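You operate a simulated robot arm through the tools that you are given. There is no shell and no other tool. Be economical: measure what you need, move in short steps, check, and stop when the job is done.

The job below is to be done with a simulated two-armed robot. You get a single attempt, and the scene is never put back.

TASK
Give the balloon four pumps and stand the silver weight on the tray.
Fine: Hold the pump still with your other hand. The weights are in the upper drawer. Shut the drawer and leave the other weights. Set down upright: what you pick out. Where these are worked on the way, their far stop is far enough and under half their travel is too little: upper drawer.

Only the result counts: the job must be done as asked and must still hold three seconds after the hand-in. Knocking over, shifting, dropping, spilling or breaking anything else fails it.

THE ROBOT
Two 6-joint arms with two-finger parallel grippers on one trunk, on a base that drives. Base frame: it is fixed to the floor where the robot stands at the start and does not move with it; the origin is under the middle of the robot, x ahead of it, y to its left, z up; the surface under the hand at the start is at about z = 0.86. Units: m, rad, N and s.
The left shoulder is at the start at [0.06, 0.187, 1.147], the right one opposite. With the tool pointing down near the work surface each hand reaches from about 0.26 to 0.62 m from the robot's upright axis, wherever it stands, measured 20 degrees to its own side. Places, roughly: pump handle [0.5, 0, 0.9]; upper drawer [0.5, 0.2, 0.7]; white tray inside [0.5, -0.3, 0.9]. Payload 1.57 kg a hand.
The tool frame of a hand sits at the grasp point between the pads (the TCP): z along the fingers, y along the line on which they close. The tips reach 0.03 m beyond it. The gripper opens to 0.11 m. The fingers are 0.024 m wide and 0.012 m thick; the gripper's body (0.048 by 0.112 m) begins 0.078 m behind the TCP.
Orientation is that of the tool frame in the base frame, as [roll, pitch, yaw] about the fixed x, y, z axes, in that order (R = Rz(yaw) Ry(pitch) Rx(roll)). With the fingers straight down and closing along the base's y, the tool's x points along the base's -x, its y along +y and its z along -z.

THE INTERFACE
- The arms move only by the tool apply_moves. It takes "left_commands", "right_commands" or both (then of equal length, played together; a hand with none holds still); each is a list of rows, each an object (a shift or turn left out is 0, a gripper value left out holds the last) with "xyz": the shift along the base's x, y, z in units of 400 mm (1.0 is 400 mm), a list of three; "dr": the turn, a rotation vector about the base's x, y, z in units of 45 degrees (1.0 is 45 degrees), a list of three. In form: [{"xyz": [tx, ty, tz], "dr": [rx, ry, rz]}, ...]. A call has 1 to 8 rows; each row is the pose to reach, as a shift and turn from the pose commanded when the call began. "left_fingers" and "right_fingers" are, for a hand that has rows, the opening, from 0 (shut) to 1 (fully open), set as the call begins (left out, the last holds). A call with a number of a shift or a turn outside -1 to 1 is refused whole. Each row takes 0.2 s and may step no farther than 0.05 m and 0.15 rad from the row before; otherwise, or with a gripper value out of range, the whole call is refused. Where a pose cannot be reached the arm comes as near as it can. A force on the tool above 40 N (or 10 N above the force at the start of the call, whichever is more), or a blocked arm, ends the call early, and 0.2 s more pass. The fingers move at their own pace (about 0.153 m/s each) and stop on an object; they squeeze with about 29 N. The grip force told is the motor's: it shows also when the fingers shut on nothing. Time passes only in rows, and 0.2 s behind the last, so rows that repeat a pose let the fingers close. The reply holds the time, the measured pose of the TCP, the force on the tool along the base axes, the opening and the grip force, in the units named above and with some noise, with the torque about the TCP (base axes, N m) and any sound that the robot's microphone picked up.
- Cameras (640 x 400 px; columns grow to the right, rows downward): "scene" is now at [-0.007, 0.0106, 1.6714]; the picture's right is [0.06, -1.00, 0.00], its down [-0.92, -0.06, -0.38] and it looks along [0.38, 0.02, -0.92] (base axes); focal length 278 px, centre (320, 200). "left" rides on the left gripper at [0.07, -0.016, -0.141] in its tool frame; the picture's right is [0.23, 0.97, 0.00], its down [-0.86, 0.20, -0.48] and it looks along [-0.47, 0.11, 0.88] (tool axes); focal length 222 px, centre (320, 200). "right" rides on the right gripper at [0.07, 0.016, -0.141] in its tool frame; the picture's right is [-0.23, 0.97, 0.00], its down [-0.86, -0.20, -0.48] and it looks along [-0.47, -0.11, 0.88] (tool axes); focal length 222 px, centre (320, 200). There is no depth. A picture from a camera that has moved, and an enlarged one, comes with that camera's place and axes in the base frame and with its lens. The place of the scene camera against the robot may be out by one fixed shift of up to 0.012 m in any direction.
- grab_frame(camera): a new picture of that camera. It takes no simulated time.
- raise_lower(by): slides the trunk up (or, below 0, down) by that many m; the arms and the scene camera ride with it, the base frame stays. It gives what a move gives, with no picture.
- base_move(legs): drives the robot by 1 to 6 legs, each [ahead, left, turn to the left] in m, m and rad, along the robot's own axes; the way and the turn of a leg run together, so that a leg with both is an arc; at most 1.5 m and 3.142 rad a leg. The arms and the cameras ride along, it lands a little off, and it stops where it bumps. It gives what a move gives.
- aim_head(pan, tilt): turns the head with the scene camera to pan (to the left, within 1.501 rad either way) and tilt (down, from -0.506 to 1.204), counted from straight ahead of the robot. It gives what a move gives.
- zoom(camera, box): a new picture of the part [left, top, right, bottom] of that camera's present view, enlarged. It takes no simulated time.
- finish_job(): hands the job in; it is judged then, once.

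Go step by step. Nothing tells you exact positions but the pictures and the camera data: compare them with the known pose of the tool, close in by small moves and look again before you grip or let go. The budget is 120 turns and 88 pictures, counting those below and the enlarged ones. Unless the task says otherwise, let go and move clear before handing in, and close with one line.

The tools are called after ">>>" as a command line: name --argument value ..., lists and objects as JSON in quotes. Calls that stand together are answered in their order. apply_moves: Moves the arms, as the interface text tells. Its arguments: {"type":"object","properties":{"left_commands":{"type":"array","items":{"type":"object","properties":{"xyz":{"type":"array","items":{"type":"number"}},"dr":{"type":"array","items":{"type":"number"}}}}},"left_fingers":{"type":"number"},"right_commands":{"type":"array","items":{"type":"object","properties":{"xyz":{"type":"array","items":{"type":"number"}},"dr":{"type":"array","items":{"type":"number"}}}}},"right_fingers":{"type":"number"}},"required":[]} The other tools are called the same way: raise_lower (by) slides the trunk up or down; base_move (legs) drives the base; aim_head (pan, tilt) turns the head that bears the scene camera; grab_frame (camera) takes a picture; zoom (camera, box) takes an enlarged picture of a part of a camera's view; finish_job () hands the job in.

At the start:

```text
time_s: 0.0
left_position: [0.3085, 0.2626, 1.1927]
left_tool_rot: [-3.14, -0.001, -3.141]
left_force: [-0.5, -0.5, -1.0]
left_torque: [0.01, 0.03, 0.01]
left_width: 0.11
left_grip_force: 0.1
right_position: [0.3998, -0.0741, 1.1369]
right_tool_rot: [-3.141, -0.001, 3.141]
right_force: [-0.3, -0.4, 0.2]
right_torque: [0.0, -0.01, -0.02]
right_width: 0.1099
right_grip_force: 0.1
trunk travel left (down, up): [-0.775, 0.215]
robot x, y, heading: [0.0043, 0.0031, 0.003]
head pan, tilt: [0.061, 1.18]
```

scene: 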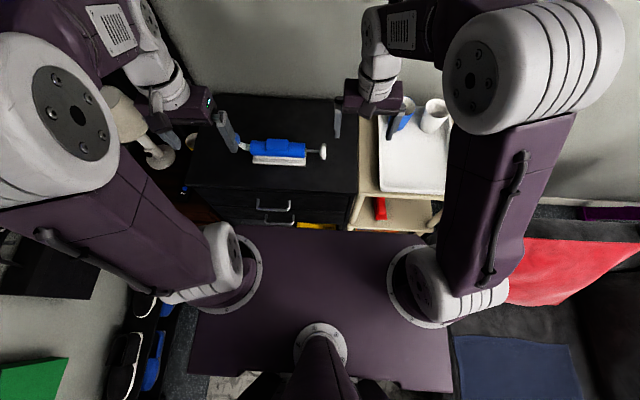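
right: 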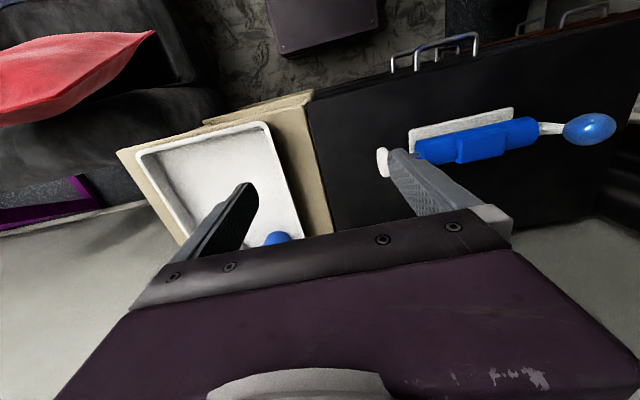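
left: 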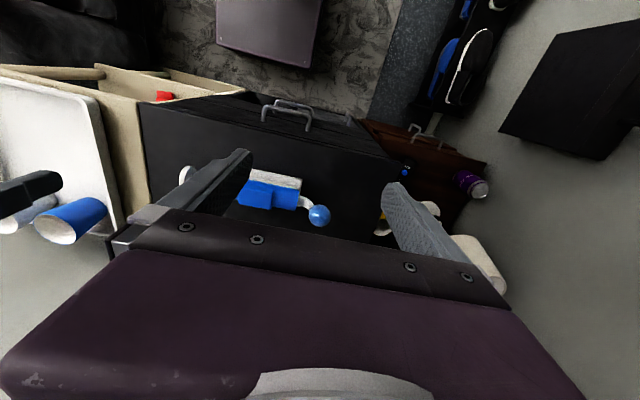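

I see a black cabinet with a blue pump on it (balloon at its left end, handle at its right), drawers in front, and a tray with cups to the right. I'll zoom in to measure.

>>> zoom --camera "scene" --box '[180, 80, 360, 240]'

>>> zoom --camera "right" --box '[340, 20, 640, 220]'

>>> zoom --camera "left" --box '[140, 80, 500, 300]'

```text
2.50 times, centred on (270, 160) of scene
camera zoom: at [-0.007, 0.0106, 1.6714], right [0.06, -1.0, 0.0], down [-0.92, -0.06, -0.38], along [0.38, 0.02, -0.92], focal length 694 px, centre (445, 300)
```

zoom: 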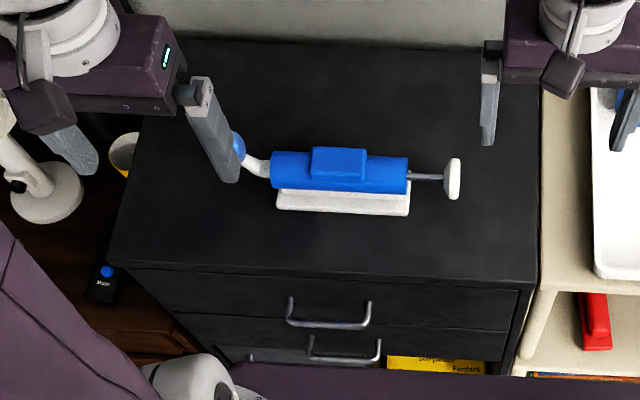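

```text
2.00 times, centred on (490, 120) of right
camera zoom: at [0.3286, -0.0587, 1.279], right [0.23, 0.97, 0.0], down [0.86, -0.2, 0.48], along [0.47, -0.11, -0.88], focal length 444 px, centre (-20, 360)
```

zoom: 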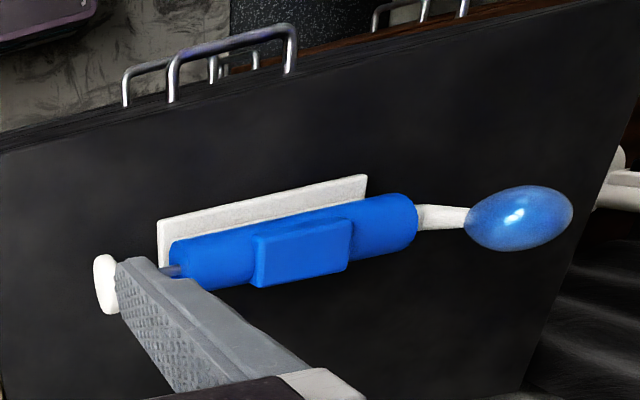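

```text
1.78 times, centred on (320, 190) of left
camera zoom: at [0.2393, 0.2469, 1.3335], right [-0.23, 0.97, 0.0], down [0.86, 0.2, 0.48], along [0.47, 0.11, -0.88], focal length 395 px, centre (320, 218)
```

zoom: 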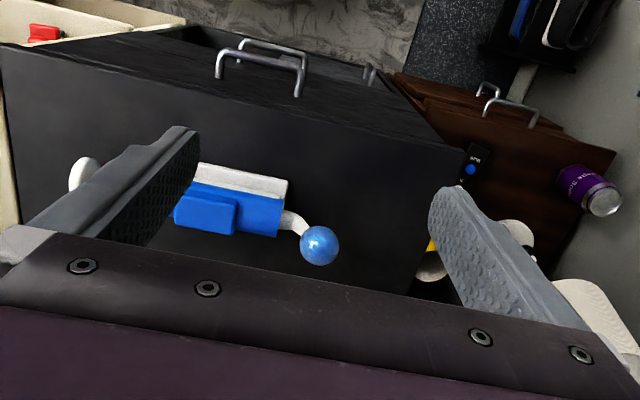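

Pump axis runs along y at x≈0.48, body y≈0.08–0.27, handle disc at y≈0.03, z≈0.9. I'll turn both hands to close along x, above the pump, left over the body and right over the handle.

>>> apply_moves --left_commands '[{"xyz": [0.07, -0.025, -0.02], "dr": [0, 0, -0.165]}, {"xyz": [0.14, -0.05, -0.04], "dr": [0, 0, -0.33]}, {"xyz": [0.21, -0.075, -0.06], "dr": [0, 0, -0.5]}, {"xyz": [0.28, -0.1, -0.08], "dr": [0, 0, -0.665]}, {"xyz": [0.35, -0.125, -0.1], "dr": [0, 0, -0.83]}, {"xyz": [0.43, -0.15, -0.12], "dr": [0, 0, -1.0]}]' --right_commands '[{"xyz": [0.035, 0, 0], "dr": [0, 0, 0.165]}, {"xyz": [0.07, 0, 0], "dr": [0, 0, 0.33]}, {"xyz": [0.105, 0, 0], "dr": [0, 0, 0.5]}, {"xyz": [0.14, 0, 0], "dr": [0, 0, 0.665]}, {"xyz": [0.175, 0, 0], "dr": [0, 0, 0.83]}, {"xyz": [0.21, 0, 0], "dr": [0, 0, 1.0]}]'

>>> apply_moves --left_commands '[{"dr": [0, 0, -0.165]}, {"dr": [0, 0, -0.33]}, {"dr": [0, 0, -0.5]}, {"dr": [0, 0, -0.665]}, {"dr": [0, 0, -0.83]}, {"dr": [0, 0, -1.0]}]' --right_commands '[{"dr": [0, 0, 0.165]}, {"dr": [0, 0, 0.33]}, {"dr": [0, 0, 0.5]}, {"dr": [0, 0, 0.665]}, {"dr": [0, 0, 0.83]}, {"dr": [0, 0, 1.0]}]'

>>> grab_frame --camera "right"

>>> grab_frame --camera "left"

>>> grab_frame --camera "scene"

```text
time_s: 1.4
left_position: [0.4836, 0.2027, 1.1435]
left_tool_rot: [-3.14, -0.002, 2.354]
left_force: [0.2, -0.1, -0.5]
left_torque: [0.01, -0.01, -0.03]
left_width: 0.1099
left_grip_force: 0.0
right_position: [0.4861, -0.0747, 1.1347]
right_tool_rot: [3.139, -0.003, -2.356]
right_force: [0.9, 0.3, 0.5]
right_torque: [0.02, 0.04, 0.03]
right_width: 0.1101
right_grip_force: 0.0
trunk travel left (down, up): [-0.775, 0.215]
robot x, y, heading: [-0.001, 0.003, 0.001]
head pan, tilt: [0.061, 1.18]
```

```text
time_s: 2.8
left_position: [0.4813, 0.2035, 1.1456]
left_tool_rot: [3.141, -0.001, 1.568]
left_force: [0.5, -0.3, -0.5]
left_torque: [0.0, -0.02, -0.01]
left_width: 0.11
left_grip_force: 0.2
right_position: [0.4823, -0.0744, 1.1374]
right_tool_rot: [3.14, 0.001, -1.57]
right_force: [0.0, 0.3, 0.1]
right_torque: [-0.01, 0.02, 0.03]
right_width: 0.11
right_grip_force: 0.1
trunk travel left (down, up): [-0.775, 0.215]
robot x, y, heading: [-0.0008, 0.0003, 0.006]
head pan, tilt: [0.061, 1.18]
```

```text
81 pictures are left
camera right: at [0.4662, -0.1447, 1.2793], right [-0.97, 0.23, 0.0], down [0.2, 0.86, 0.48], along [0.11, 0.47, -0.88], focal length 222 px, centre (320, 200)
```

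right: 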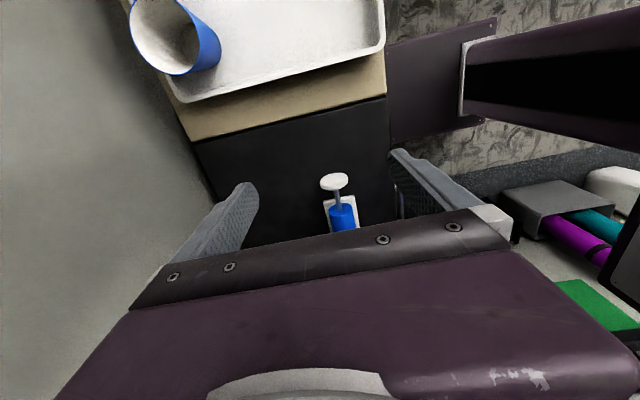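

```text
80 pictures are left
camera left: at [0.4648, 0.2726, 1.2856], right [0.97, 0.23, 0.0], down [0.2, -0.86, 0.48], along [0.11, -0.47, -0.88], focal length 222 px, centre (320, 200)
```

left: 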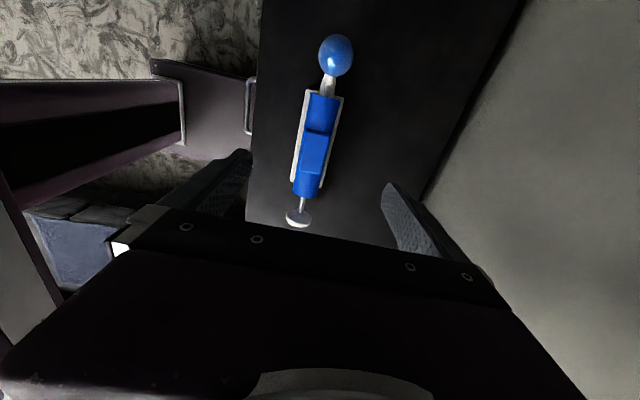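

```text
79 pictures are left
camera scene: at [-0.0071, 0.0106, 1.6714], right [0.06, -1.0, 0.0], down [-0.92, -0.06, -0.38], along [0.38, 0.02, -0.92], focal length 278 px, centre (320, 200)
```

scene: 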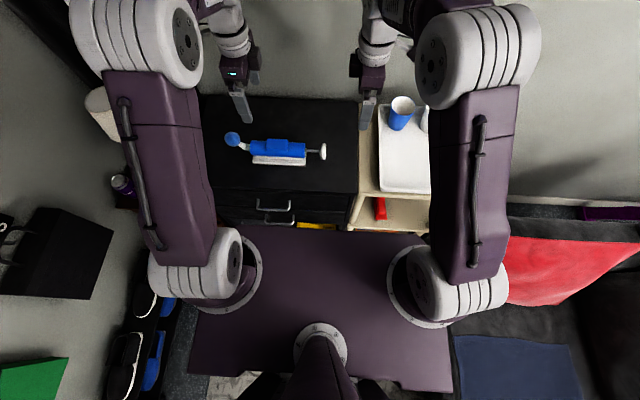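

Triangulating, the disc is about [0.479, 0.020, 0.908] and the body axis is at x≈0.479. I'll bring both hands closer and look again.

>>> apply_moves --left_commands '[{"xyz": [-0.006, -0.059, -0.09]}, {"xyz": [-0.006, -0.059, -0.18]}, {"xyz": [-0.006, -0.059, -0.27]}, {"xyz": [-0.006, -0.059, -0.36]}, {"xyz": [-0.006, -0.059, -0.464]}]' --right_commands '[{"xyz": [-0.002, 0.05, -0.07]}, {"xyz": [-0.004, 0.1, -0.14]}, {"xyz": [-0.006, 0.15, -0.21]}, {"xyz": [-0.008, 0.2, -0.28]}, {"xyz": [-0.008, 0.236, -0.343]}]'

>>> grab_frame --camera "right"

>>> grab_frame --camera "left"

>>> zoom --camera "scene" --box '[200, 60, 380, 220]'

```text
time_s: 4.0
left_position: [0.4791, 0.1813, 0.9586]
left_tool_rot: [-3.142, 0.001, 1.571]
left_force: [0.4, 0.1, -0.8]
left_torque: [-0.01, -0.01, -0.04]
left_width: 0.1102
left_grip_force: 0.0
right_position: [0.4823, 0.0221, 0.9984]
right_tool_rot: [-3.14, 0.0, -1.572]
right_force: [-0.5, 0.6, 0.0]
right_torque: [-0.03, 0.06, 0.01]
right_width: 0.1099
right_grip_force: 0.1
trunk travel left (down, up): [-0.775, 0.215]
robot x, y, heading: [0.003, -0.0003, 0.001]
head pan, tilt: [0.061, 1.18]
```

```text
78 pictures are left
camera right: at [0.465, -0.049, 1.1409], right [-0.97, 0.23, 0.0], down [0.2, 0.86, 0.48], along [0.11, 0.47, -0.88], focal length 222 px, centre (320, 200)
```

right: 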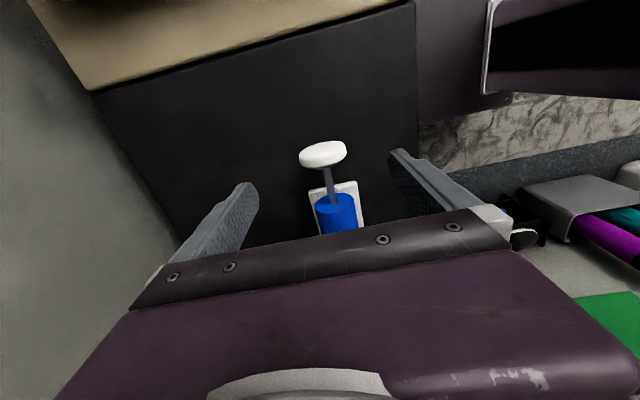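

```text
77 pictures are left
camera left: at [0.4629, 0.251, 1.0996], right [0.97, 0.23, 0.0], down [0.2, -0.85, 0.48], along [0.11, -0.47, -0.88], focal length 222 px, centre (320, 200)
```

left: 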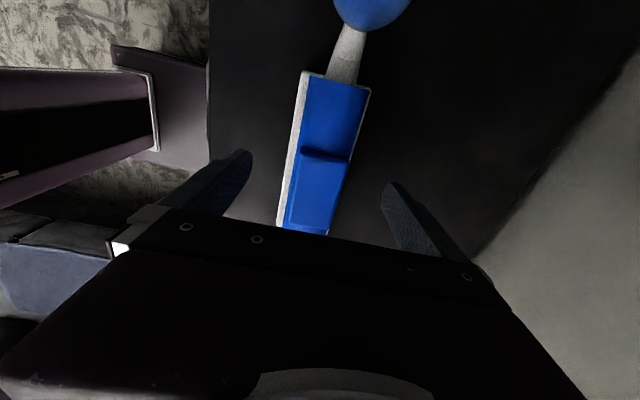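

```text
2.50 times, centred on (290, 140) of scene
camera zoom: at [-0.0049, 0.0118, 1.6715], right [0.06, -1.0, 0.0], down [-0.92, -0.06, -0.38], along [0.38, 0.02, -0.92], focal length 694 px, centre (395, 350)
```

zoom: 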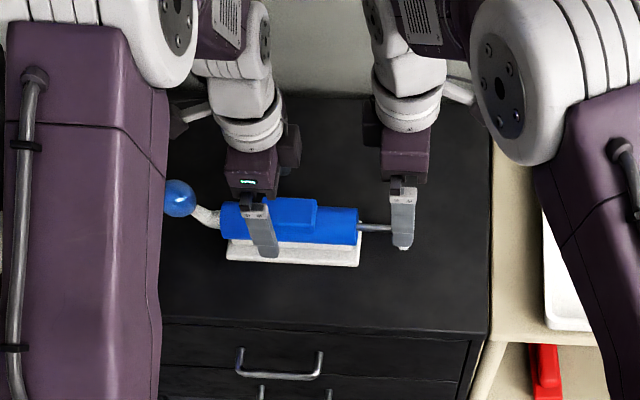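

Disc centre ≈[0.478, 0.021], block centre x≈0.477. Lowering both hands to grip height, then closing the left hand on the body.

>>> apply_moves --left_commands '[{"xyz": [-0.003, 0, -0.05]}, {"xyz": [-0.004, 0, -0.109]}]' --right_commands '[{"xyz": [-0.005, 0, -0.11]}, {"xyz": [-0.01, -0.002, -0.226]}]'

>>> grab_frame --camera "right"

>>> grab_frame --camera "left"

```text
time_s: 4.6
left_position: [0.4775, 0.1813, 0.9162]
left_tool_rot: [-3.14, 0.001, 1.57]
left_force: [0.6, -0.8, -0.7]
left_torque: [-0.02, 0.02, 0.02]
left_width: 0.1099
left_grip_force: 0.0
right_position: [0.4781, 0.02, 0.9092]
right_tool_rot: [3.14, -0.001, -1.571]
right_force: [0.6, 0.7, 0.2]
right_torque: [-0.01, 0.05, 0.0]
right_width: 0.11
right_grip_force: 0.0
trunk travel left (down, up): [-0.775, 0.215]
robot x, y, heading: [0.0019, 0.0023, -0.002]
head pan, tilt: [0.061, 1.18]
```

```text
75 pictures are left
camera right: at [0.4606, -0.0506, 1.0513], right [-0.97, 0.23, 0.0], down [0.2, 0.86, 0.48], along [0.11, 0.47, -0.88], focal length 222 px, centre (320, 200)
```

right: 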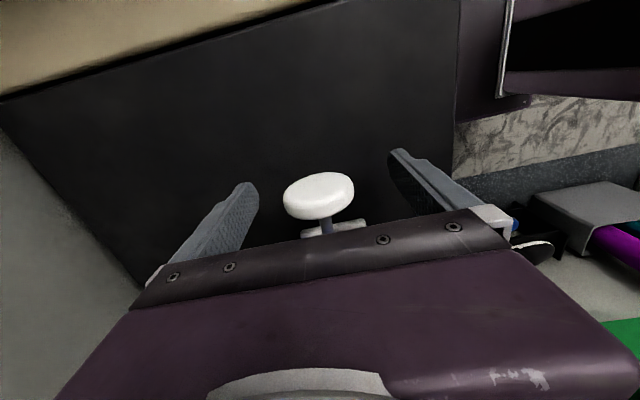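

```text
74 pictures are left
camera left: at [0.462, 0.2504, 1.056], right [0.97, 0.23, 0.0], down [0.2, -0.86, 0.48], along [0.11, -0.47, -0.88], focal length 222 px, centre (320, 200)
```

left: 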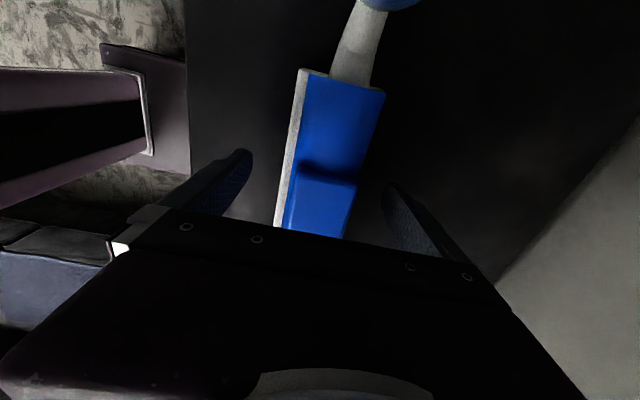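

Both hands straddle their targets well centred (TCP projects onto the disc). Close the left, then the right.

>>> apply_moves --left_commands '[{"xyz": [0, 0, 0]}, {"xyz": [0, 0, 0]}, {"xyz": [0, 0, 0]}]' --left_fingers 0

>>> apply_moves --right_commands '[{"xyz": [0, 0, 0]}, {"xyz": [0, 0, 0]}, {"xyz": [0, 0, 0]}]' --right_fingers 0

>>> grab_frame --camera "right"

>>> zoom --camera "scene" --box '[200, 60, 380, 220]'

```text
time_s: 5.4
left_position: [0.4762, 0.18, 0.9169]
left_tool_rot: [3.139, 0.0, 1.573]
left_force: [-1.0, 0.1, 5.0]
left_torque: [-0.06, 0.19, 0.15]
left_width: 0.0421
left_grip_force: 29.1
right_position: [0.475, 0.02, 0.9101]
right_tool_rot: [3.141, 0.0, -1.571]
right_force: [-0.3, 0.5, -0.5]
right_torque: [0.04, 0.02, 0.03]
right_width: 0.1099
right_grip_force: 0.2
trunk travel left (down, up): [-0.775, 0.215]
robot x, y, heading: [-0.0045, -0.0023, -0.001]
head pan, tilt: [0.061, 1.18]
```

```text
time_s: 6.2
left_position: [0.4756, 0.1805, 0.9157]
left_tool_rot: [-3.14, -0.002, 1.572]
left_force: [-5.7, 2.8, 11.5]
left_torque: [0.08, -0.02, -0.62]
left_width: 0.0418
left_grip_force: 28.9
right_position: [0.4765, 0.02, 0.9107]
right_tool_rot: [-3.141, -0.002, -1.572]
right_force: [5.4, -1.1, -1.3]
right_torque: [0.09, -0.12, -0.2]
right_width: 0.0504
right_grip_force: 29.0
trunk travel left (down, up): [-0.775, 0.215]
robot x, y, heading: [-0.0026, 0.0019, -0.0]
head pan, tilt: [0.061, 1.18]
```

```text
73 pictures are left
camera right: at [0.4584, -0.0512, 1.0528], right [-0.97, 0.23, 0.0], down [0.2, 0.85, 0.48], along [0.11, 0.47, -0.88], focal length 222 px, centre (320, 200)
```

right: 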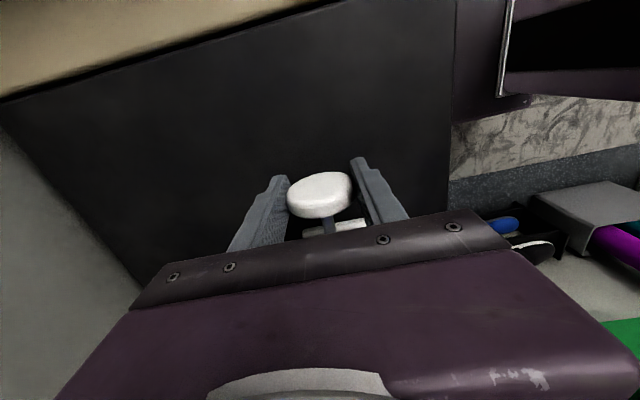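

```text
2.50 times, centred on (290, 140) of scene
camera zoom: at [-0.008, 0.0103, 1.6714], right [0.06, -1.0, 0.0], down [-0.92, -0.06, -0.38], along [0.38, 0.02, -0.92], focal length 694 px, centre (395, 350)
```

zoom: 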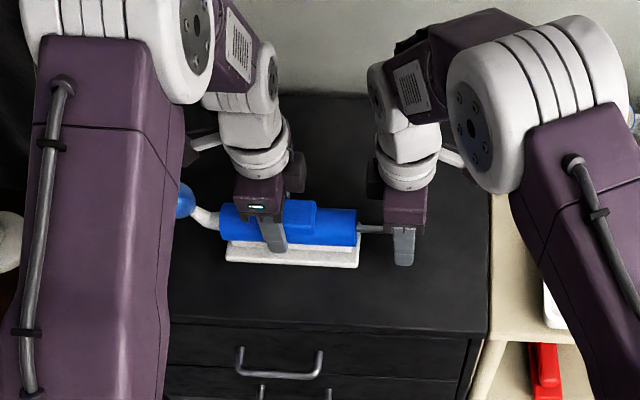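

Both grips hold (body 42 mm, disc 50 mm). Test the plunger by a small push in.

>>> apply_moves --right_commands '[{"xyz": [0, 0.01, 0]}, {"xyz": [0, 0.02, 0]}]'

```text
time_s: 6.8
left_position: [0.4765, 0.1812, 0.9171]
left_tool_rot: [-3.141, -0.001, 1.569]
left_force: [-4.7, 2.2, 3.6]
left_torque: [0.72, 0.08, -0.45]
left_width: 0.042
left_grip_force: 28.5
right_position: [0.4759, 0.0268, 0.9107]
right_tool_rot: [-3.141, 0.001, -1.571]
right_force: [5.3, -1.8, 9.0]
right_torque: [-0.01, 0.0, -0.16]
right_width: 0.0506
right_grip_force: 29.4
trunk travel left (down, up): [-0.775, 0.215]
robot x, y, heading: [0.0006, 0.0014, 0.003]
head pan, tilt: [0.061, 1.18]
```

>>> apply_moves --right_commands '[{"xyz": [0, 0.025, 0]}, {"xyz": [0, 0.05, 0]}, {"xyz": [0, 0.05, 0]}]'

>>> grab_frame --camera "right"

```text
time_s: 7.6
left_position: [0.4754, 0.1807, 0.9172]
left_tool_rot: [3.141, -0.002, 1.571]
left_force: [-2.3, 3.1, -2.3]
left_torque: [0.87, 0.0, -0.29]
left_width: 0.0418
left_grip_force: 28.9
right_position: [0.4753, 0.0482, 0.9093]
right_tool_rot: [-3.14, -0.001, -1.57]
right_force: [4.1, -2.4, 19.8]
right_torque: [0.07, -0.08, -0.11]
right_width: 0.0504
right_grip_force: 29.0
trunk travel left (down, up): [-0.775, 0.215]
robot x, y, heading: [0.0017, -0.0011, 0.003]
head pan, tilt: [0.061, 1.18]
```

```text
71 pictures are left
camera right: at [0.4583, -0.023, 1.0526], right [-0.97, 0.23, 0.0], down [0.2, 0.85, 0.48], along [0.11, 0.47, -0.88], focal length 222 px, centre (320, 200)
```

right: 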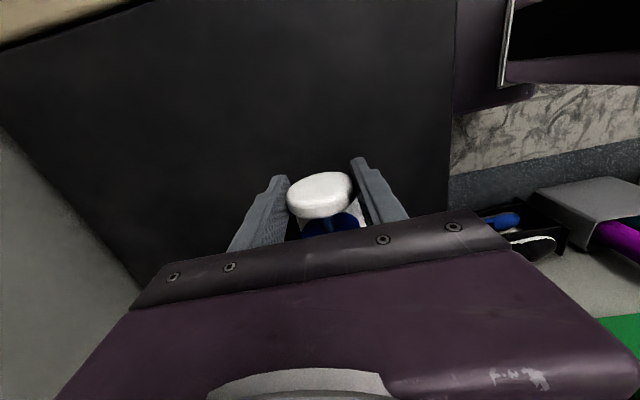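

The plunger slides in, but upward force builds up; I'll relieve it with a slight lift and continue.

>>> apply_moves --right_commands '[{"xyz": [0, 0, 0.005]}, {"xyz": [0, 0, 0.005]}]'

>>> apply_moves --right_commands '[{"xyz": [0, 0.025, 0]}, {"xyz": [0, 0.025, 0]}]'

```text
time_s: 8.2
left_position: [0.4753, 0.1814, 0.9169]
left_tool_rot: [-3.14, 0.0, 1.57]
left_force: [-11.2, 3.0, 12.3]
left_torque: [-0.55, -0.02, -0.83]
left_width: 0.0418
left_grip_force: 29.2
right_position: [0.475, 0.0465, 0.9097]
right_tool_rot: [-3.141, 0.0, -1.571]
right_force: [10.1, -2.7, -1.8]
right_torque: [0.03, -0.2, -0.44]
right_width: 0.0508
right_grip_force: 29.0
trunk travel left (down, up): [-0.775, 0.215]
robot x, y, heading: [0.0016, 0.0004, -0.001]
head pan, tilt: [0.061, 1.18]
```

```text
time_s: 8.8
left_position: [0.4757, 0.1815, 0.9171]
left_tool_rot: [-3.141, -0.001, 1.571]
left_force: [-14.0, 4.6, 17.6]
left_torque: [-0.54, 0.06, -0.87]
left_width: 0.0423
left_grip_force: 28.5
right_position: [0.4754, 0.0576, 0.9115]
right_tool_rot: [-3.14, -0.001, -1.572]
right_force: [12.1, -3.5, -11.1]
right_torque: [-0.59, 0.01, -0.4]
right_width: 0.0508
right_grip_force: 29.4
trunk travel left (down, up): [-0.775, 0.215]
robot x, y, heading: [-0.0021, -0.0034, 0.001]
head pan, tilt: [0.061, 1.18]
```

>>> apply_moves --right_commands '[{"xyz": [0.005, 0.02, -0.002]}, {"xyz": [0.005, 0.035, -0.002]}, {"xyz": [0.005, 0.035, -0.002]}]'

>>> grab_frame --camera "right"

```text
time_s: 9.6
left_position: [0.477, 0.182, 0.916]
left_tool_rot: [-3.141, -0.002, 1.572]
left_force: [0.2, 25.0, 0.9]
left_torque: [0.09, 0.13, 0.01]
left_width: 0.0421
left_grip_force: 29.3
right_position: [0.4766, 0.0694, 0.9098]
right_tool_rot: [3.139, -0.002, -1.571]
right_force: [-1.0, -25.9, 3.2]
right_torque: [-0.13, 0.03, 0.02]
right_width: 0.0507
right_grip_force: 29.3
trunk travel left (down, up): [-0.775, 0.215]
robot x, y, heading: [-0.0007, 0.0009, 0.001]
head pan, tilt: [0.061, 1.18]
```

```text
70 pictures are left
camera right: at [0.4604, -0.0002, 1.0524], right [-0.97, 0.23, 0.0], down [0.2, 0.86, 0.48], along [0.11, 0.46, -0.88], focal length 222 px, centre (320, 200)
```

right: 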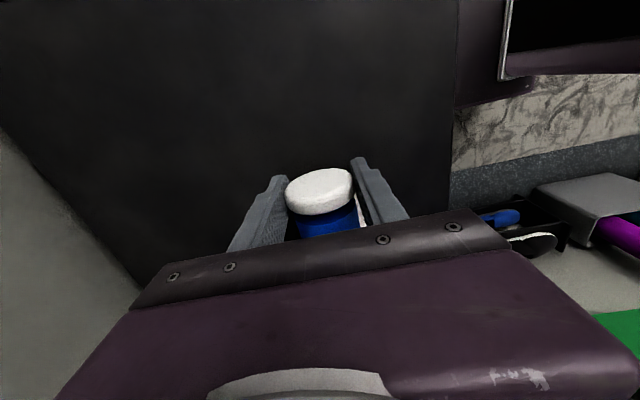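

Now 25 N along y: that's the inner stop at about y=0.068. Check the balloon to see whether it grew.

>>> grab_frame --camera "left"

>>> zoom --camera "scene" --box '[200, 60, 380, 220]'

```text
69 pictures are left
camera left: at [0.4601, 0.2505, 1.0573], right [0.97, 0.23, 0.0], down [0.2, -0.86, 0.48], along [0.11, -0.46, -0.88], focal length 222 px, centre (320, 200)
```

left: 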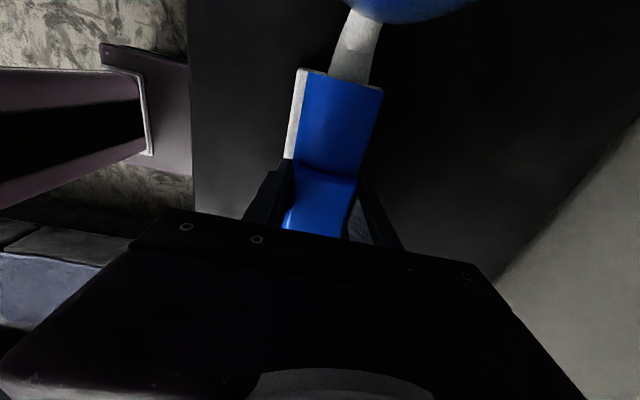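

```text
2.50 times, centred on (290, 140) of scene
camera zoom: at [-0.0076, 0.0104, 1.6714], right [0.06, -1.0, 0.0], down [-0.92, -0.06, -0.38], along [0.38, 0.02, -0.92], focal length 694 px, centre (395, 350)
```

zoom: 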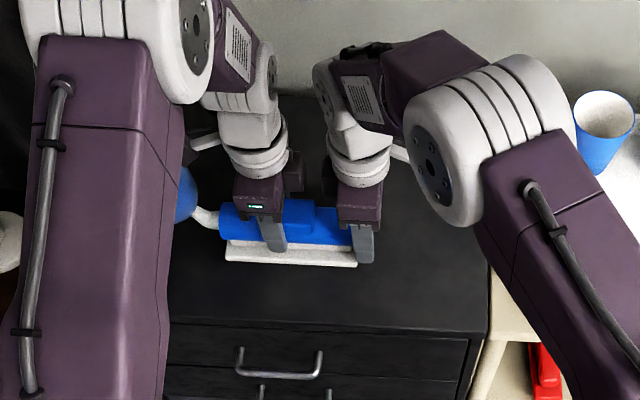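

The balloon grew: one pump done. Now pull out by the same stroke.

>>> apply_moves --right_commands '[{"xyz": [0, -0.03, 0]}, {"xyz": [-0.001, -0.06, 0]}, {"xyz": [-0.002, -0.09, 0]}, {"xyz": [-0.003, -0.12, 0]}, {"xyz": [-0.004, -0.135, 0]}, {"xyz": [-0.004, -0.135, 0]}]'

```text
time_s: 11.0
left_position: [0.4766, 0.181, 0.9177]
left_tool_rot: [3.14, 0.0, 1.57]
left_force: [3.0, -23.4, 10.0]
left_torque: [0.17, 0.16, -0.15]
left_width: 0.0418
left_grip_force: 29.1
right_position: [0.4771, 0.0199, 0.9112]
right_tool_rot: [-3.137, 0.004, -1.572]
right_force: [0.5, 25.1, -0.4]
right_torque: [0.15, -0.04, -0.01]
right_width: 0.0507
right_grip_force: 29.2
trunk travel left (down, up): [-0.775, 0.215]
robot x, y, heading: [-0.0003, -0.0004, 0.002]
head pan, tilt: [0.061, 1.18]
```

Outer stop hit at y≈0.02 (25 N), so travel is ~48 mm. Push in (2nd pump), pull, push (3rd).

>>> apply_moves --right_commands '[{"xyz": [0.001, 0.03, 0]}, {"xyz": [0.002, 0.06, 0]}, {"xyz": [0.003, 0.09, 0]}, {"xyz": [0.004, 0.12, 0]}, {"xyz": [0.004, 0.134, 0]}, {"xyz": [0.004, 0.134, 0]}]'

>>> grab_frame --camera "left"

```text
time_s: 12.4
left_position: [0.4769, 0.1822, 0.9162]
left_tool_rot: [-3.14, -0.002, 1.571]
left_force: [4.9, 23.1, -0.2]
left_torque: [0.25, -0.01, 0.65]
left_width: 0.0419
left_grip_force: 28.8
right_position: [0.4772, 0.0692, 0.9099]
right_tool_rot: [3.138, -0.003, -1.571]
right_force: [-6.8, -24.4, 4.5]
right_torque: [-0.04, 0.07, 0.16]
right_width: 0.0507
right_grip_force: 28.6
trunk travel left (down, up): [-0.775, 0.215]
robot x, y, heading: [-0.0016, 0.0007, -0.002]
head pan, tilt: [0.061, 1.18]
```

```text
67 pictures are left
camera left: at [0.4601, 0.2509, 1.0573], right [0.97, 0.23, 0.0], down [0.2, -0.86, 0.48], along [0.11, -0.46, -0.88], focal length 222 px, centre (320, 200)
```

left: 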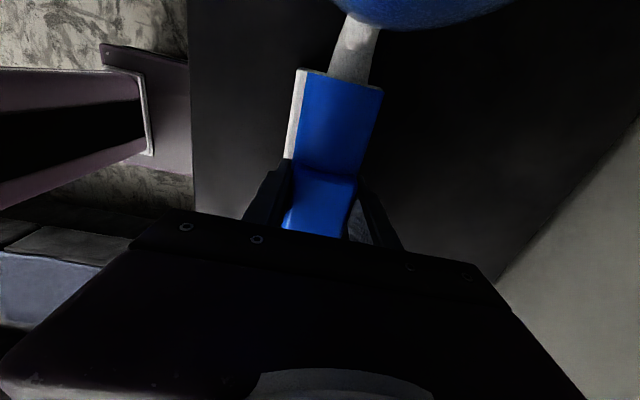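

Two pumps, balloon larger again. Repeat for the third.

>>> apply_moves --right_commands '[{"xyz": [-0.001, -0.03, 0]}, {"xyz": [-0.002, -0.06, 0]}, {"xyz": [-0.003, -0.09, 0]}, {"xyz": [-0.004, -0.12, 0]}, {"xyz": [-0.005, -0.134, 0]}, {"xyz": [-0.005, -0.134, 0]}]'

>>> apply_moves --right_commands '[{"xyz": [0.001, 0.03, 0]}, {"xyz": [0.002, 0.06, 0]}, {"xyz": [0.003, 0.09, 0]}, {"xyz": [0.004, 0.12, 0]}, {"xyz": [0.004, 0.134, 0]}, {"xyz": [0.004, 0.134, 0]}]'

>>> grab_frame --camera "left"

```text
time_s: 13.8
left_position: [0.4762, 0.1795, 0.9174]
left_tool_rot: [-3.141, -0.001, 1.57]
left_force: [2.4, -22.5, 8.2]
left_torque: [-0.23, 0.09, 0.12]
left_width: 0.0416
left_grip_force: 29.3
right_position: [0.4765, 0.0192, 0.9109]
right_tool_rot: [-3.138, 0.003, -1.572]
right_force: [-2.3, 23.5, -1.4]
right_torque: [0.08, -0.07, 0.02]
right_width: 0.0508
right_grip_force: 29.3
trunk travel left (down, up): [-0.775, 0.215]
robot x, y, heading: [-0.004, 0.0067, -0.0]
head pan, tilt: [0.061, 1.18]
```

```text
time_s: 15.2
left_position: [0.4763, 0.1808, 0.9162]
left_tool_rot: [3.141, -0.004, 1.571]
left_force: [4.0, 22.3, -3.1]
left_torque: [0.34, -0.03, 0.43]
left_width: 0.0421
left_grip_force: 29.2
right_position: [0.4777, 0.0694, 0.9101]
right_tool_rot: [3.138, -0.004, -1.571]
right_force: [-4.5, -23.5, 5.9]
right_torque: [0.15, 0.1, 0.1]
right_width: 0.0509
right_grip_force: 29.2
trunk travel left (down, up): [-0.775, 0.215]
robot x, y, heading: [-0.0029, -0.0031, 0.004]
head pan, tilt: [0.061, 1.18]
```

```text
66 pictures are left
camera left: at [0.4601, 0.2507, 1.0571], right [0.97, 0.23, 0.0], down [0.2, -0.86, 0.48], along [0.11, -0.46, -0.88], focal length 222 px, centre (320, 200)
```

left: 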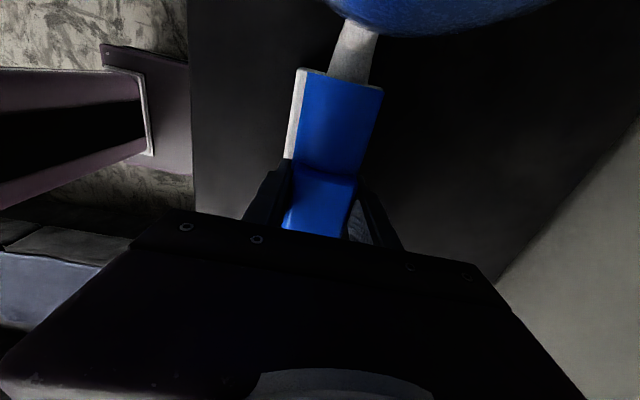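

Three pumps, growing each time. One more stroke.

>>> apply_moves --right_commands '[{"xyz": [-0.001, -0.03, 0]}, {"xyz": [-0.002, -0.06, 0]}, {"xyz": [-0.003, -0.09, 0]}, {"xyz": [-0.004, -0.12, 0]}, {"xyz": [-0.004, -0.134, 0]}, {"xyz": [-0.004, -0.134, 0]}]'

>>> apply_moves --right_commands '[{"xyz": [0.001, 0.03, 0]}, {"xyz": [0.002, 0.06, 0]}, {"xyz": [0.003, 0.09, 0]}, {"xyz": [0.003, 0.12, 0]}, {"xyz": [0.003, 0.134, 0]}, {"xyz": [0.003, 0.134, 0]}]'

>>> grab_frame --camera "left"

```text
time_s: 16.6
left_position: [0.4763, 0.1785, 0.9152]
left_tool_rot: [-3.141, 0.001, 1.571]
left_force: [1.0, -24.4, 3.5]
left_torque: [-0.03, 0.07, -0.03]
left_width: 0.0419
left_grip_force: 29.1
right_position: [0.4783, 0.0186, 0.9105]
right_tool_rot: [-3.137, 0.005, -1.57]
right_force: [-0.6, 24.5, 0.4]
right_torque: [0.06, -0.01, 0.0]
right_width: 0.0506
right_grip_force: 28.8
trunk travel left (down, up): [-0.775, 0.215]
robot x, y, heading: [0.0009, 0.0024, 0.002]
head pan, tilt: [0.061, 1.18]
```

```text
time_s: 18.0
left_position: [0.4775, 0.1812, 0.9169]
left_tool_rot: [-3.142, -0.002, 1.571]
left_force: [1.1, 23.3, -1.5]
left_torque: [0.3, -0.09, 0.24]
left_width: 0.042
left_grip_force: 28.9
right_position: [0.4771, 0.0693, 0.9101]
right_tool_rot: [3.139, -0.004, -1.572]
right_force: [-1.3, -22.9, 7.4]
right_torque: [0.12, 0.09, 0.06]
right_width: 0.0508
right_grip_force: 28.7
trunk travel left (down, up): [-0.775, 0.215]
robot x, y, heading: [-0.0027, -0.0008, 0.002]
head pan, tilt: [0.061, 1.18]
```

```text
65 pictures are left
camera left: at [0.4601, 0.2507, 1.0573], right [0.97, 0.23, 0.0], down [0.2, -0.86, 0.48], along [0.11, -0.46, -0.88], focal length 222 px, centre (320, 200)
```

left: 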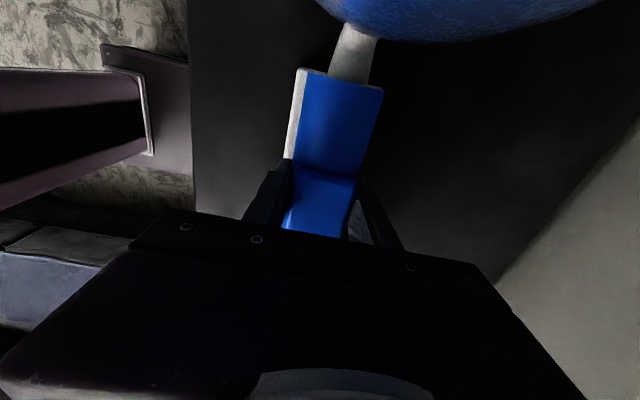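

Four pumps done. Relieve the preload, then release right and left hands and lift straight up.

>>> apply_moves --right_commands '[{"xyz": [0, -0.006, 0]}, {"xyz": [0, -0.006, 0]}]'

>>> apply_moves --right_commands '[{"xyz": [0, 0, 0]}, {"xyz": [0, 0, 0]}, {"xyz": [0, 0, 0]}]' --right_fingers 1

>>> apply_moves --right_commands '[{"xyz": [0, 0, 0.1]}, {"xyz": [0, 0, 0.2]}, {"xyz": [0, -0.05, 0.3]}, {"xyz": [0, -0.1, 0.4]}, {"xyz": [0, -0.15, 0.5]}]'

>>> apply_moves --left_commands '[{"xyz": [0, 0, 0]}, {"xyz": [0, 0, 0]}, {"xyz": [0, 0, 0]}]' --left_fingers 1

>>> grab_frame --camera "scene"

```text
time_s: 18.6
left_position: [0.4764, 0.1814, 0.9158]
left_tool_rot: [3.14, 0.0, 1.57]
left_force: [-0.7, 16.3, 5.8]
left_torque: [-0.47, 0.08, -0.08]
left_width: 0.0419
left_grip_force: 29.6
right_position: [0.4775, 0.0685, 0.9097]
right_tool_rot: [-3.141, -0.002, -1.571]
right_force: [1.0, -14.7, -2.8]
right_torque: [-0.23, 0.05, -0.03]
right_width: 0.0506
right_grip_force: 28.9
trunk travel left (down, up): [-0.775, 0.215]
robot x, y, heading: [0.0004, -0.0017, 0.001]
head pan, tilt: [0.061, 1.18]
```

```text
time_s: 19.4
left_position: [0.4769, 0.1809, 0.9167]
left_tool_rot: [-3.142, 0.0, 1.569]
left_force: [0.3, -2.3, 3.9]
left_torque: [-0.72, 0.06, 0.04]
left_width: 0.0419
left_grip_force: 28.9
right_position: [0.4765, 0.0671, 0.9099]
right_tool_rot: [-3.141, 0.0, -1.569]
right_force: [0.4, -0.4, -0.8]
right_torque: [0.02, 0.01, -0.01]
right_width: 0.1101
right_grip_force: 0.0
trunk travel left (down, up): [-0.775, 0.215]
robot x, y, heading: [-0.0014, -0.0018, 0.001]
head pan, tilt: [0.061, 1.18]
```

```text
time_s: 20.6
left_position: [0.4758, 0.1799, 0.9175]
left_tool_rot: [-3.141, -0.002, 1.571]
left_force: [-0.8, -0.1, 4.5]
left_torque: [-0.56, -0.08, -0.01]
left_width: 0.0417
left_grip_force: 29.2
right_position: [0.4771, 0.0063, 1.1103]
right_tool_rot: [3.141, 0.0, -1.569]
right_force: [1.0, 0.3, 0.1]
right_torque: [-0.02, -0.01, 0.01]
right_width: 0.1098
right_grip_force: 0.1
trunk travel left (down, up): [-0.775, 0.215]
robot x, y, heading: [-0.0041, -0.0007, -0.002]
head pan, tilt: [0.061, 1.18]
```

```text
time_s: 21.4
left_position: [0.4769, 0.1814, 0.9156]
left_tool_rot: [3.141, -0.001, 1.569]
left_force: [-0.3, -0.6, -0.1]
left_torque: [-0.03, 0.01, 0.05]
left_width: 0.11
left_grip_force: 0.1
right_position: [0.4773, 0.0079, 1.1106]
right_tool_rot: [3.141, 0.001, -1.571]
right_force: [0.8, -0.3, 0.1]
right_torque: [-0.01, -0.01, 0.03]
right_width: 0.1102
right_grip_force: 0.1
trunk travel left (down, up): [-0.775, 0.215]
robot x, y, heading: [0.0027, -0.0002, 0.003]
head pan, tilt: [0.061, 1.18]
```

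```text
64 pictures are left
camera scene: at [-0.0066, 0.0108, 1.6714], right [0.06, -1.0, 0.0], down [-0.92, -0.06, -0.38], along [0.38, 0.02, -0.92], focal length 278 px, centre (320, 200)
```

scene: 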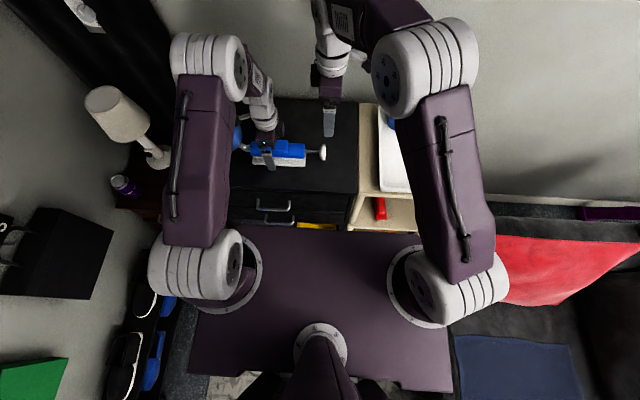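

Four pumps done; the plunger seems spring-returned. Now lift the left hand clear and back the base off a little for the drawer, folding the right hand up out of the way.

>>> apply_moves --left_commands '[{"xyz": [0, 0, 0.1]}, {"xyz": [0, 0, 0.2]}, {"xyz": [0, 0, 0.3]}, {"xyz": [0, 0, 0.4]}, {"xyz": [0, 0, 0.45]}]' --right_commands '[{"xyz": [0, -0.05, 0]}, {"xyz": [-0.05, -0.15, 0]}, {"xyz": [-0.1, -0.25, 0]}, {"xyz": [-0.2, -0.3, 0]}, {"xyz": [-0.3, -0.35, 0]}]'

>>> grab_frame --camera "scene"

>>> grab_frame --camera "left"

```text
time_s: 22.6
left_position: [0.4751, 0.1805, 1.0977]
left_tool_rot: [3.14, -0.003, 1.571]
left_force: [-0.3, 0.1, -0.4]
left_torque: [0.02, -0.03, 0.01]
left_width: 0.11
left_grip_force: 0.1
right_position: [0.3545, -0.1326, 1.1126]
right_tool_rot: [-3.138, 0.001, -1.572]
right_force: [-0.5, -0.2, 0.2]
right_torque: [0.0, -0.01, -0.01]
right_width: 0.11
right_grip_force: 0.0
trunk travel left (down, up): [-0.775, 0.215]
robot x, y, heading: [0.0036, 0.0028, 0.002]
head pan, tilt: [0.061, 1.18]
```

```text
63 pictures are left
camera scene: at [-0.01, 0.0095, 1.6714], right [0.06, -1.0, 0.0], down [-0.92, -0.06, -0.38], along [0.38, 0.02, -0.92], focal length 278 px, centre (320, 200)
```

scene: 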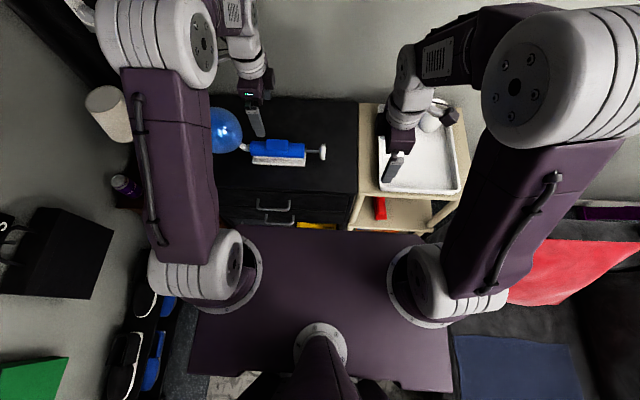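

```text
62 pictures are left
camera left: at [0.4582, 0.2495, 1.2379], right [0.97, 0.23, 0.0], down [0.2, -0.86, 0.48], along [0.11, -0.46, -0.88], focal length 222 px, centre (320, 200)
```

left: 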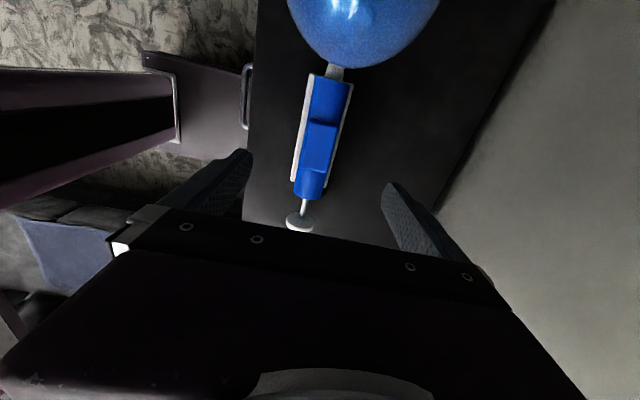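

Balloon inflated and pump unmoved. Now back the base 0.25 m and look at the drawer front.

>>> base_move --legs '[[-0.25, 0, 0]]'

>>> aim_head --pan 0.2 --tilt 0.95

>>> grab_frame --camera "scene"

```text
time_s: 24.4
left_position: [0.2243, 0.1807, 1.0954]
left_tool_rot: [-3.14, 0.0, 1.572]
left_force: [-0.2, 0.3, -0.4]
left_torque: [0.02, -0.01, 0.01]
left_width: 0.11
left_grip_force: 0.0
right_position: [0.1029, -0.1336, 1.1108]
right_tool_rot: [3.139, 0.0, -1.572]
right_force: [0.0, 0.4, 0.4]
right_torque: [0.01, 0.02, 0.01]
right_width: 0.11
right_grip_force: 0.0
trunk travel left (down, up): [-0.775, 0.215]
robot x, y, heading: [-0.2528, -0.0008, -0.001]
head pan, tilt: [0.061, 1.18]
```

```text
time_s: 25.2
left_position: [0.2217, 0.181, 1.0959]
left_tool_rot: [3.142, 0.0, 1.571]
left_force: [0.4, -0.7, 0.5]
left_torque: [0.0, -0.04, -0.01]
left_width: 0.1102
left_grip_force: 0.1
right_position: [0.1004, -0.1328, 1.1116]
right_tool_rot: [3.14, -0.001, -1.573]
right_force: [-0.5, 0.6, 0.1]
right_torque: [0.01, -0.03, 0.02]
right_width: 0.1101
right_grip_force: 0.0
trunk travel left (down, up): [-0.775, 0.215]
robot x, y, heading: [-0.2531, 0.0006, -0.002]
head pan, tilt: [0.201, 0.949]
```

```text
61 pictures are left
camera scene: at [-0.2482, 0.0216, 1.6864], right [0.2, -0.98, 0.0], down [-0.8, -0.16, -0.58], along [0.57, 0.12, -0.81], focal length 278 px, centre (320, 200)
```

scene: 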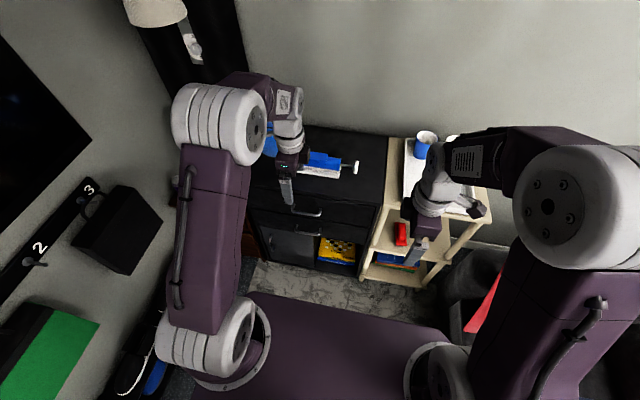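

Now turn the left gripper to point forward with its jaws closing vertically.

>>> apply_moves --left_commands '[{"xyz": [0.02, 0, 0], "dr": [0, -0.165, 0]}, {"xyz": [0.04, 0, 0], "dr": [0, -0.33, 0]}, {"xyz": [0.06, 0, 0], "dr": [0, -0.5, 0]}, {"xyz": [0.08, 0, 0], "dr": [0, -0.665, 0]}, {"xyz": [0.1, 0, 0], "dr": [0, -0.83, 0]}, {"xyz": [0.12, 0, 0], "dr": [0, -1.0, 0]}]'

>>> apply_moves --left_commands '[{"xyz": [0, 0, -0.05], "dr": [0, -0.165, 0]}, {"xyz": [0, 0, -0.1], "dr": [0, -0.33, 0]}, {"xyz": [0, 0, -0.15], "dr": [0, -0.5, 0]}, {"xyz": [-0.05, 0, -0.2], "dr": [0, -0.665, 0]}, {"xyz": [-0.1, 0, -0.25], "dr": [0, -0.83, 0]}, {"xyz": [-0.15, 0, -0.3], "dr": [0, -1.0, 0]}]'

>>> grab_frame --camera "left"

>>> grab_frame --camera "scene"

```text
time_s: 26.6
left_position: [0.2725, 0.1815, 1.095]
left_tool_rot: [2.356, -0.002, 1.569]
left_force: [0.4, -0.4, 0.4]
left_torque: [0.06, 0.01, -0.04]
left_width: 0.11
left_grip_force: 0.0
right_position: [0.1034, -0.1312, 1.1113]
right_tool_rot: [3.142, 0.0, -1.573]
right_force: [-0.1, 0.0, 0.0]
right_torque: [0.03, 0.01, -0.01]
right_width: 0.1099
right_grip_force: 0.0
trunk travel left (down, up): [-0.775, 0.215]
robot x, y, heading: [-0.2536, 0.0017, -0.004]
head pan, tilt: [0.201, 0.949]
```

```text
time_s: 28.0
left_position: [0.4484, 0.1712, 1.1379]
left_tool_rot: [1.707, 0.0, 1.571]
left_force: [0.3, 0.3, -0.7]
left_torque: [0.02, -0.02, 0.02]
left_width: 0.1101
left_grip_force: 0.2
left hand out of reach, approached as far as the arm can: row 2, 3, 4, 5, 6
right_position: [0.1037, -0.1314, 1.1103]
right_tool_rot: [3.141, 0.0, -1.572]
right_force: [0.4, -0.2, 0.3]
right_torque: [0.0, 0.01, -0.02]
right_width: 0.1099
right_grip_force: 0.0
trunk travel left (down, up): [-0.775, 0.215]
robot x, y, heading: [-0.2537, -0.0002, -0.001]
head pan, tilt: [0.201, 0.949]
```

```text
60 pictures are left
camera left: at [0.3061, 0.2393, 1.1399], right [0.13, 0.23, 0.96], down [-0.45, -0.86, 0.26], along [0.89, -0.47, -0.01], focal length 222 px, centre (320, 200)
```

left: 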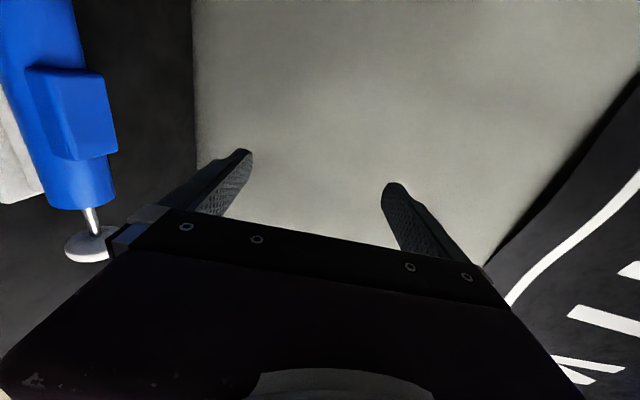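

```text
59 pictures are left
camera scene: at [-0.2445, 0.0216, 1.6864], right [0.2, -0.98, 0.0], down [-0.8, -0.16, -0.58], along [0.57, 0.12, -0.81], focal length 278 px, centre (320, 200)
```

scene: 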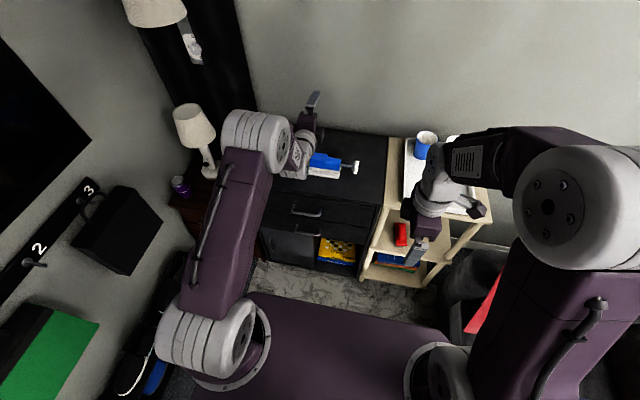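

Full horizontal is out of reach this close. I'll tilt back to 45°, which was reachable, and inspect the handle from there.

>>> apply_moves --left_commands '[{"xyz": [0, 0, 0.05], "dr": [0, 0.165, 0]}, {"xyz": [0, 0, 0.1], "dr": [0, 0.33, 0]}, {"xyz": [0, 0, 0.15], "dr": [0, 0.5, 0]}, {"xyz": [0, 0, 0.15], "dr": [0, 0.665, 0]}, {"xyz": [0, 0, 0.15], "dr": [0, 0.83, 0]}, {"xyz": [0, 0, 0.15], "dr": [0, 0.9, 0]}]'

>>> grab_frame --camera "left"

>>> grab_frame --camera "scene"

```text
time_s: 29.4
left_position: [0.4479, 0.1733, 1.1976]
left_tool_rot: [2.413, -0.002, 1.572]
left_force: [0.8, 0.9, 0.7]
left_torque: [-0.03, 0.03, 0.0]
left_width: 0.11
left_grip_force: 0.0
left hand out of reach, approached as far as the arm can: row 4
right_position: [0.1014, -0.1313, 1.1106]
right_tool_rot: [-3.142, 0.0, -1.57]
right_force: [0.0, 0.0, -0.5]
right_torque: [0.0, -0.01, -0.01]
right_width: 0.1102
right_grip_force: 0.0
trunk travel left (down, up): [-0.775, 0.215]
robot x, y, heading: [-0.2511, -0.0037, -0.001]
head pan, tilt: [0.201, 0.949]
```

```text
58 pictures are left
camera left: at [0.3417, 0.2425, 1.2913], right [0.73, 0.23, 0.65], down [-0.17, -0.86, 0.49], along [0.67, -0.46, -0.58], focal length 222 px, centre (320, 200)
```

left: 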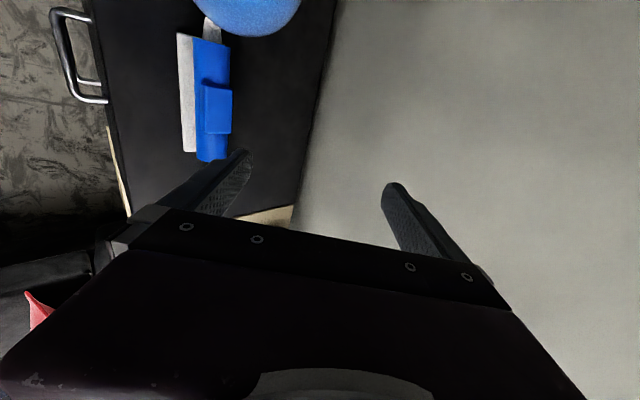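

```text
57 pictures are left
camera scene: at [-0.2469, 0.0219, 1.6864], right [0.2, -0.98, 0.0], down [-0.8, -0.16, -0.58], along [0.57, 0.12, -0.81], focal length 278 px, centre (320, 200)
```

scene: 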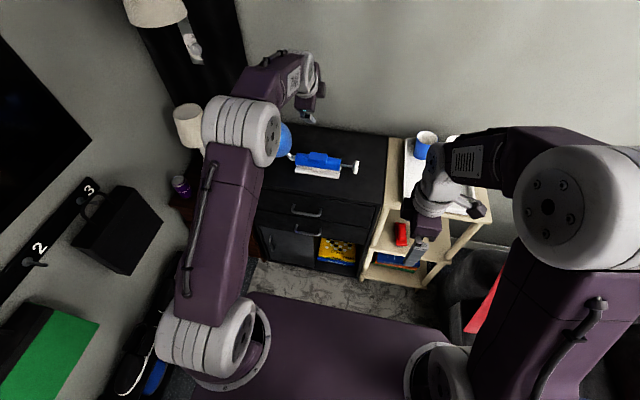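

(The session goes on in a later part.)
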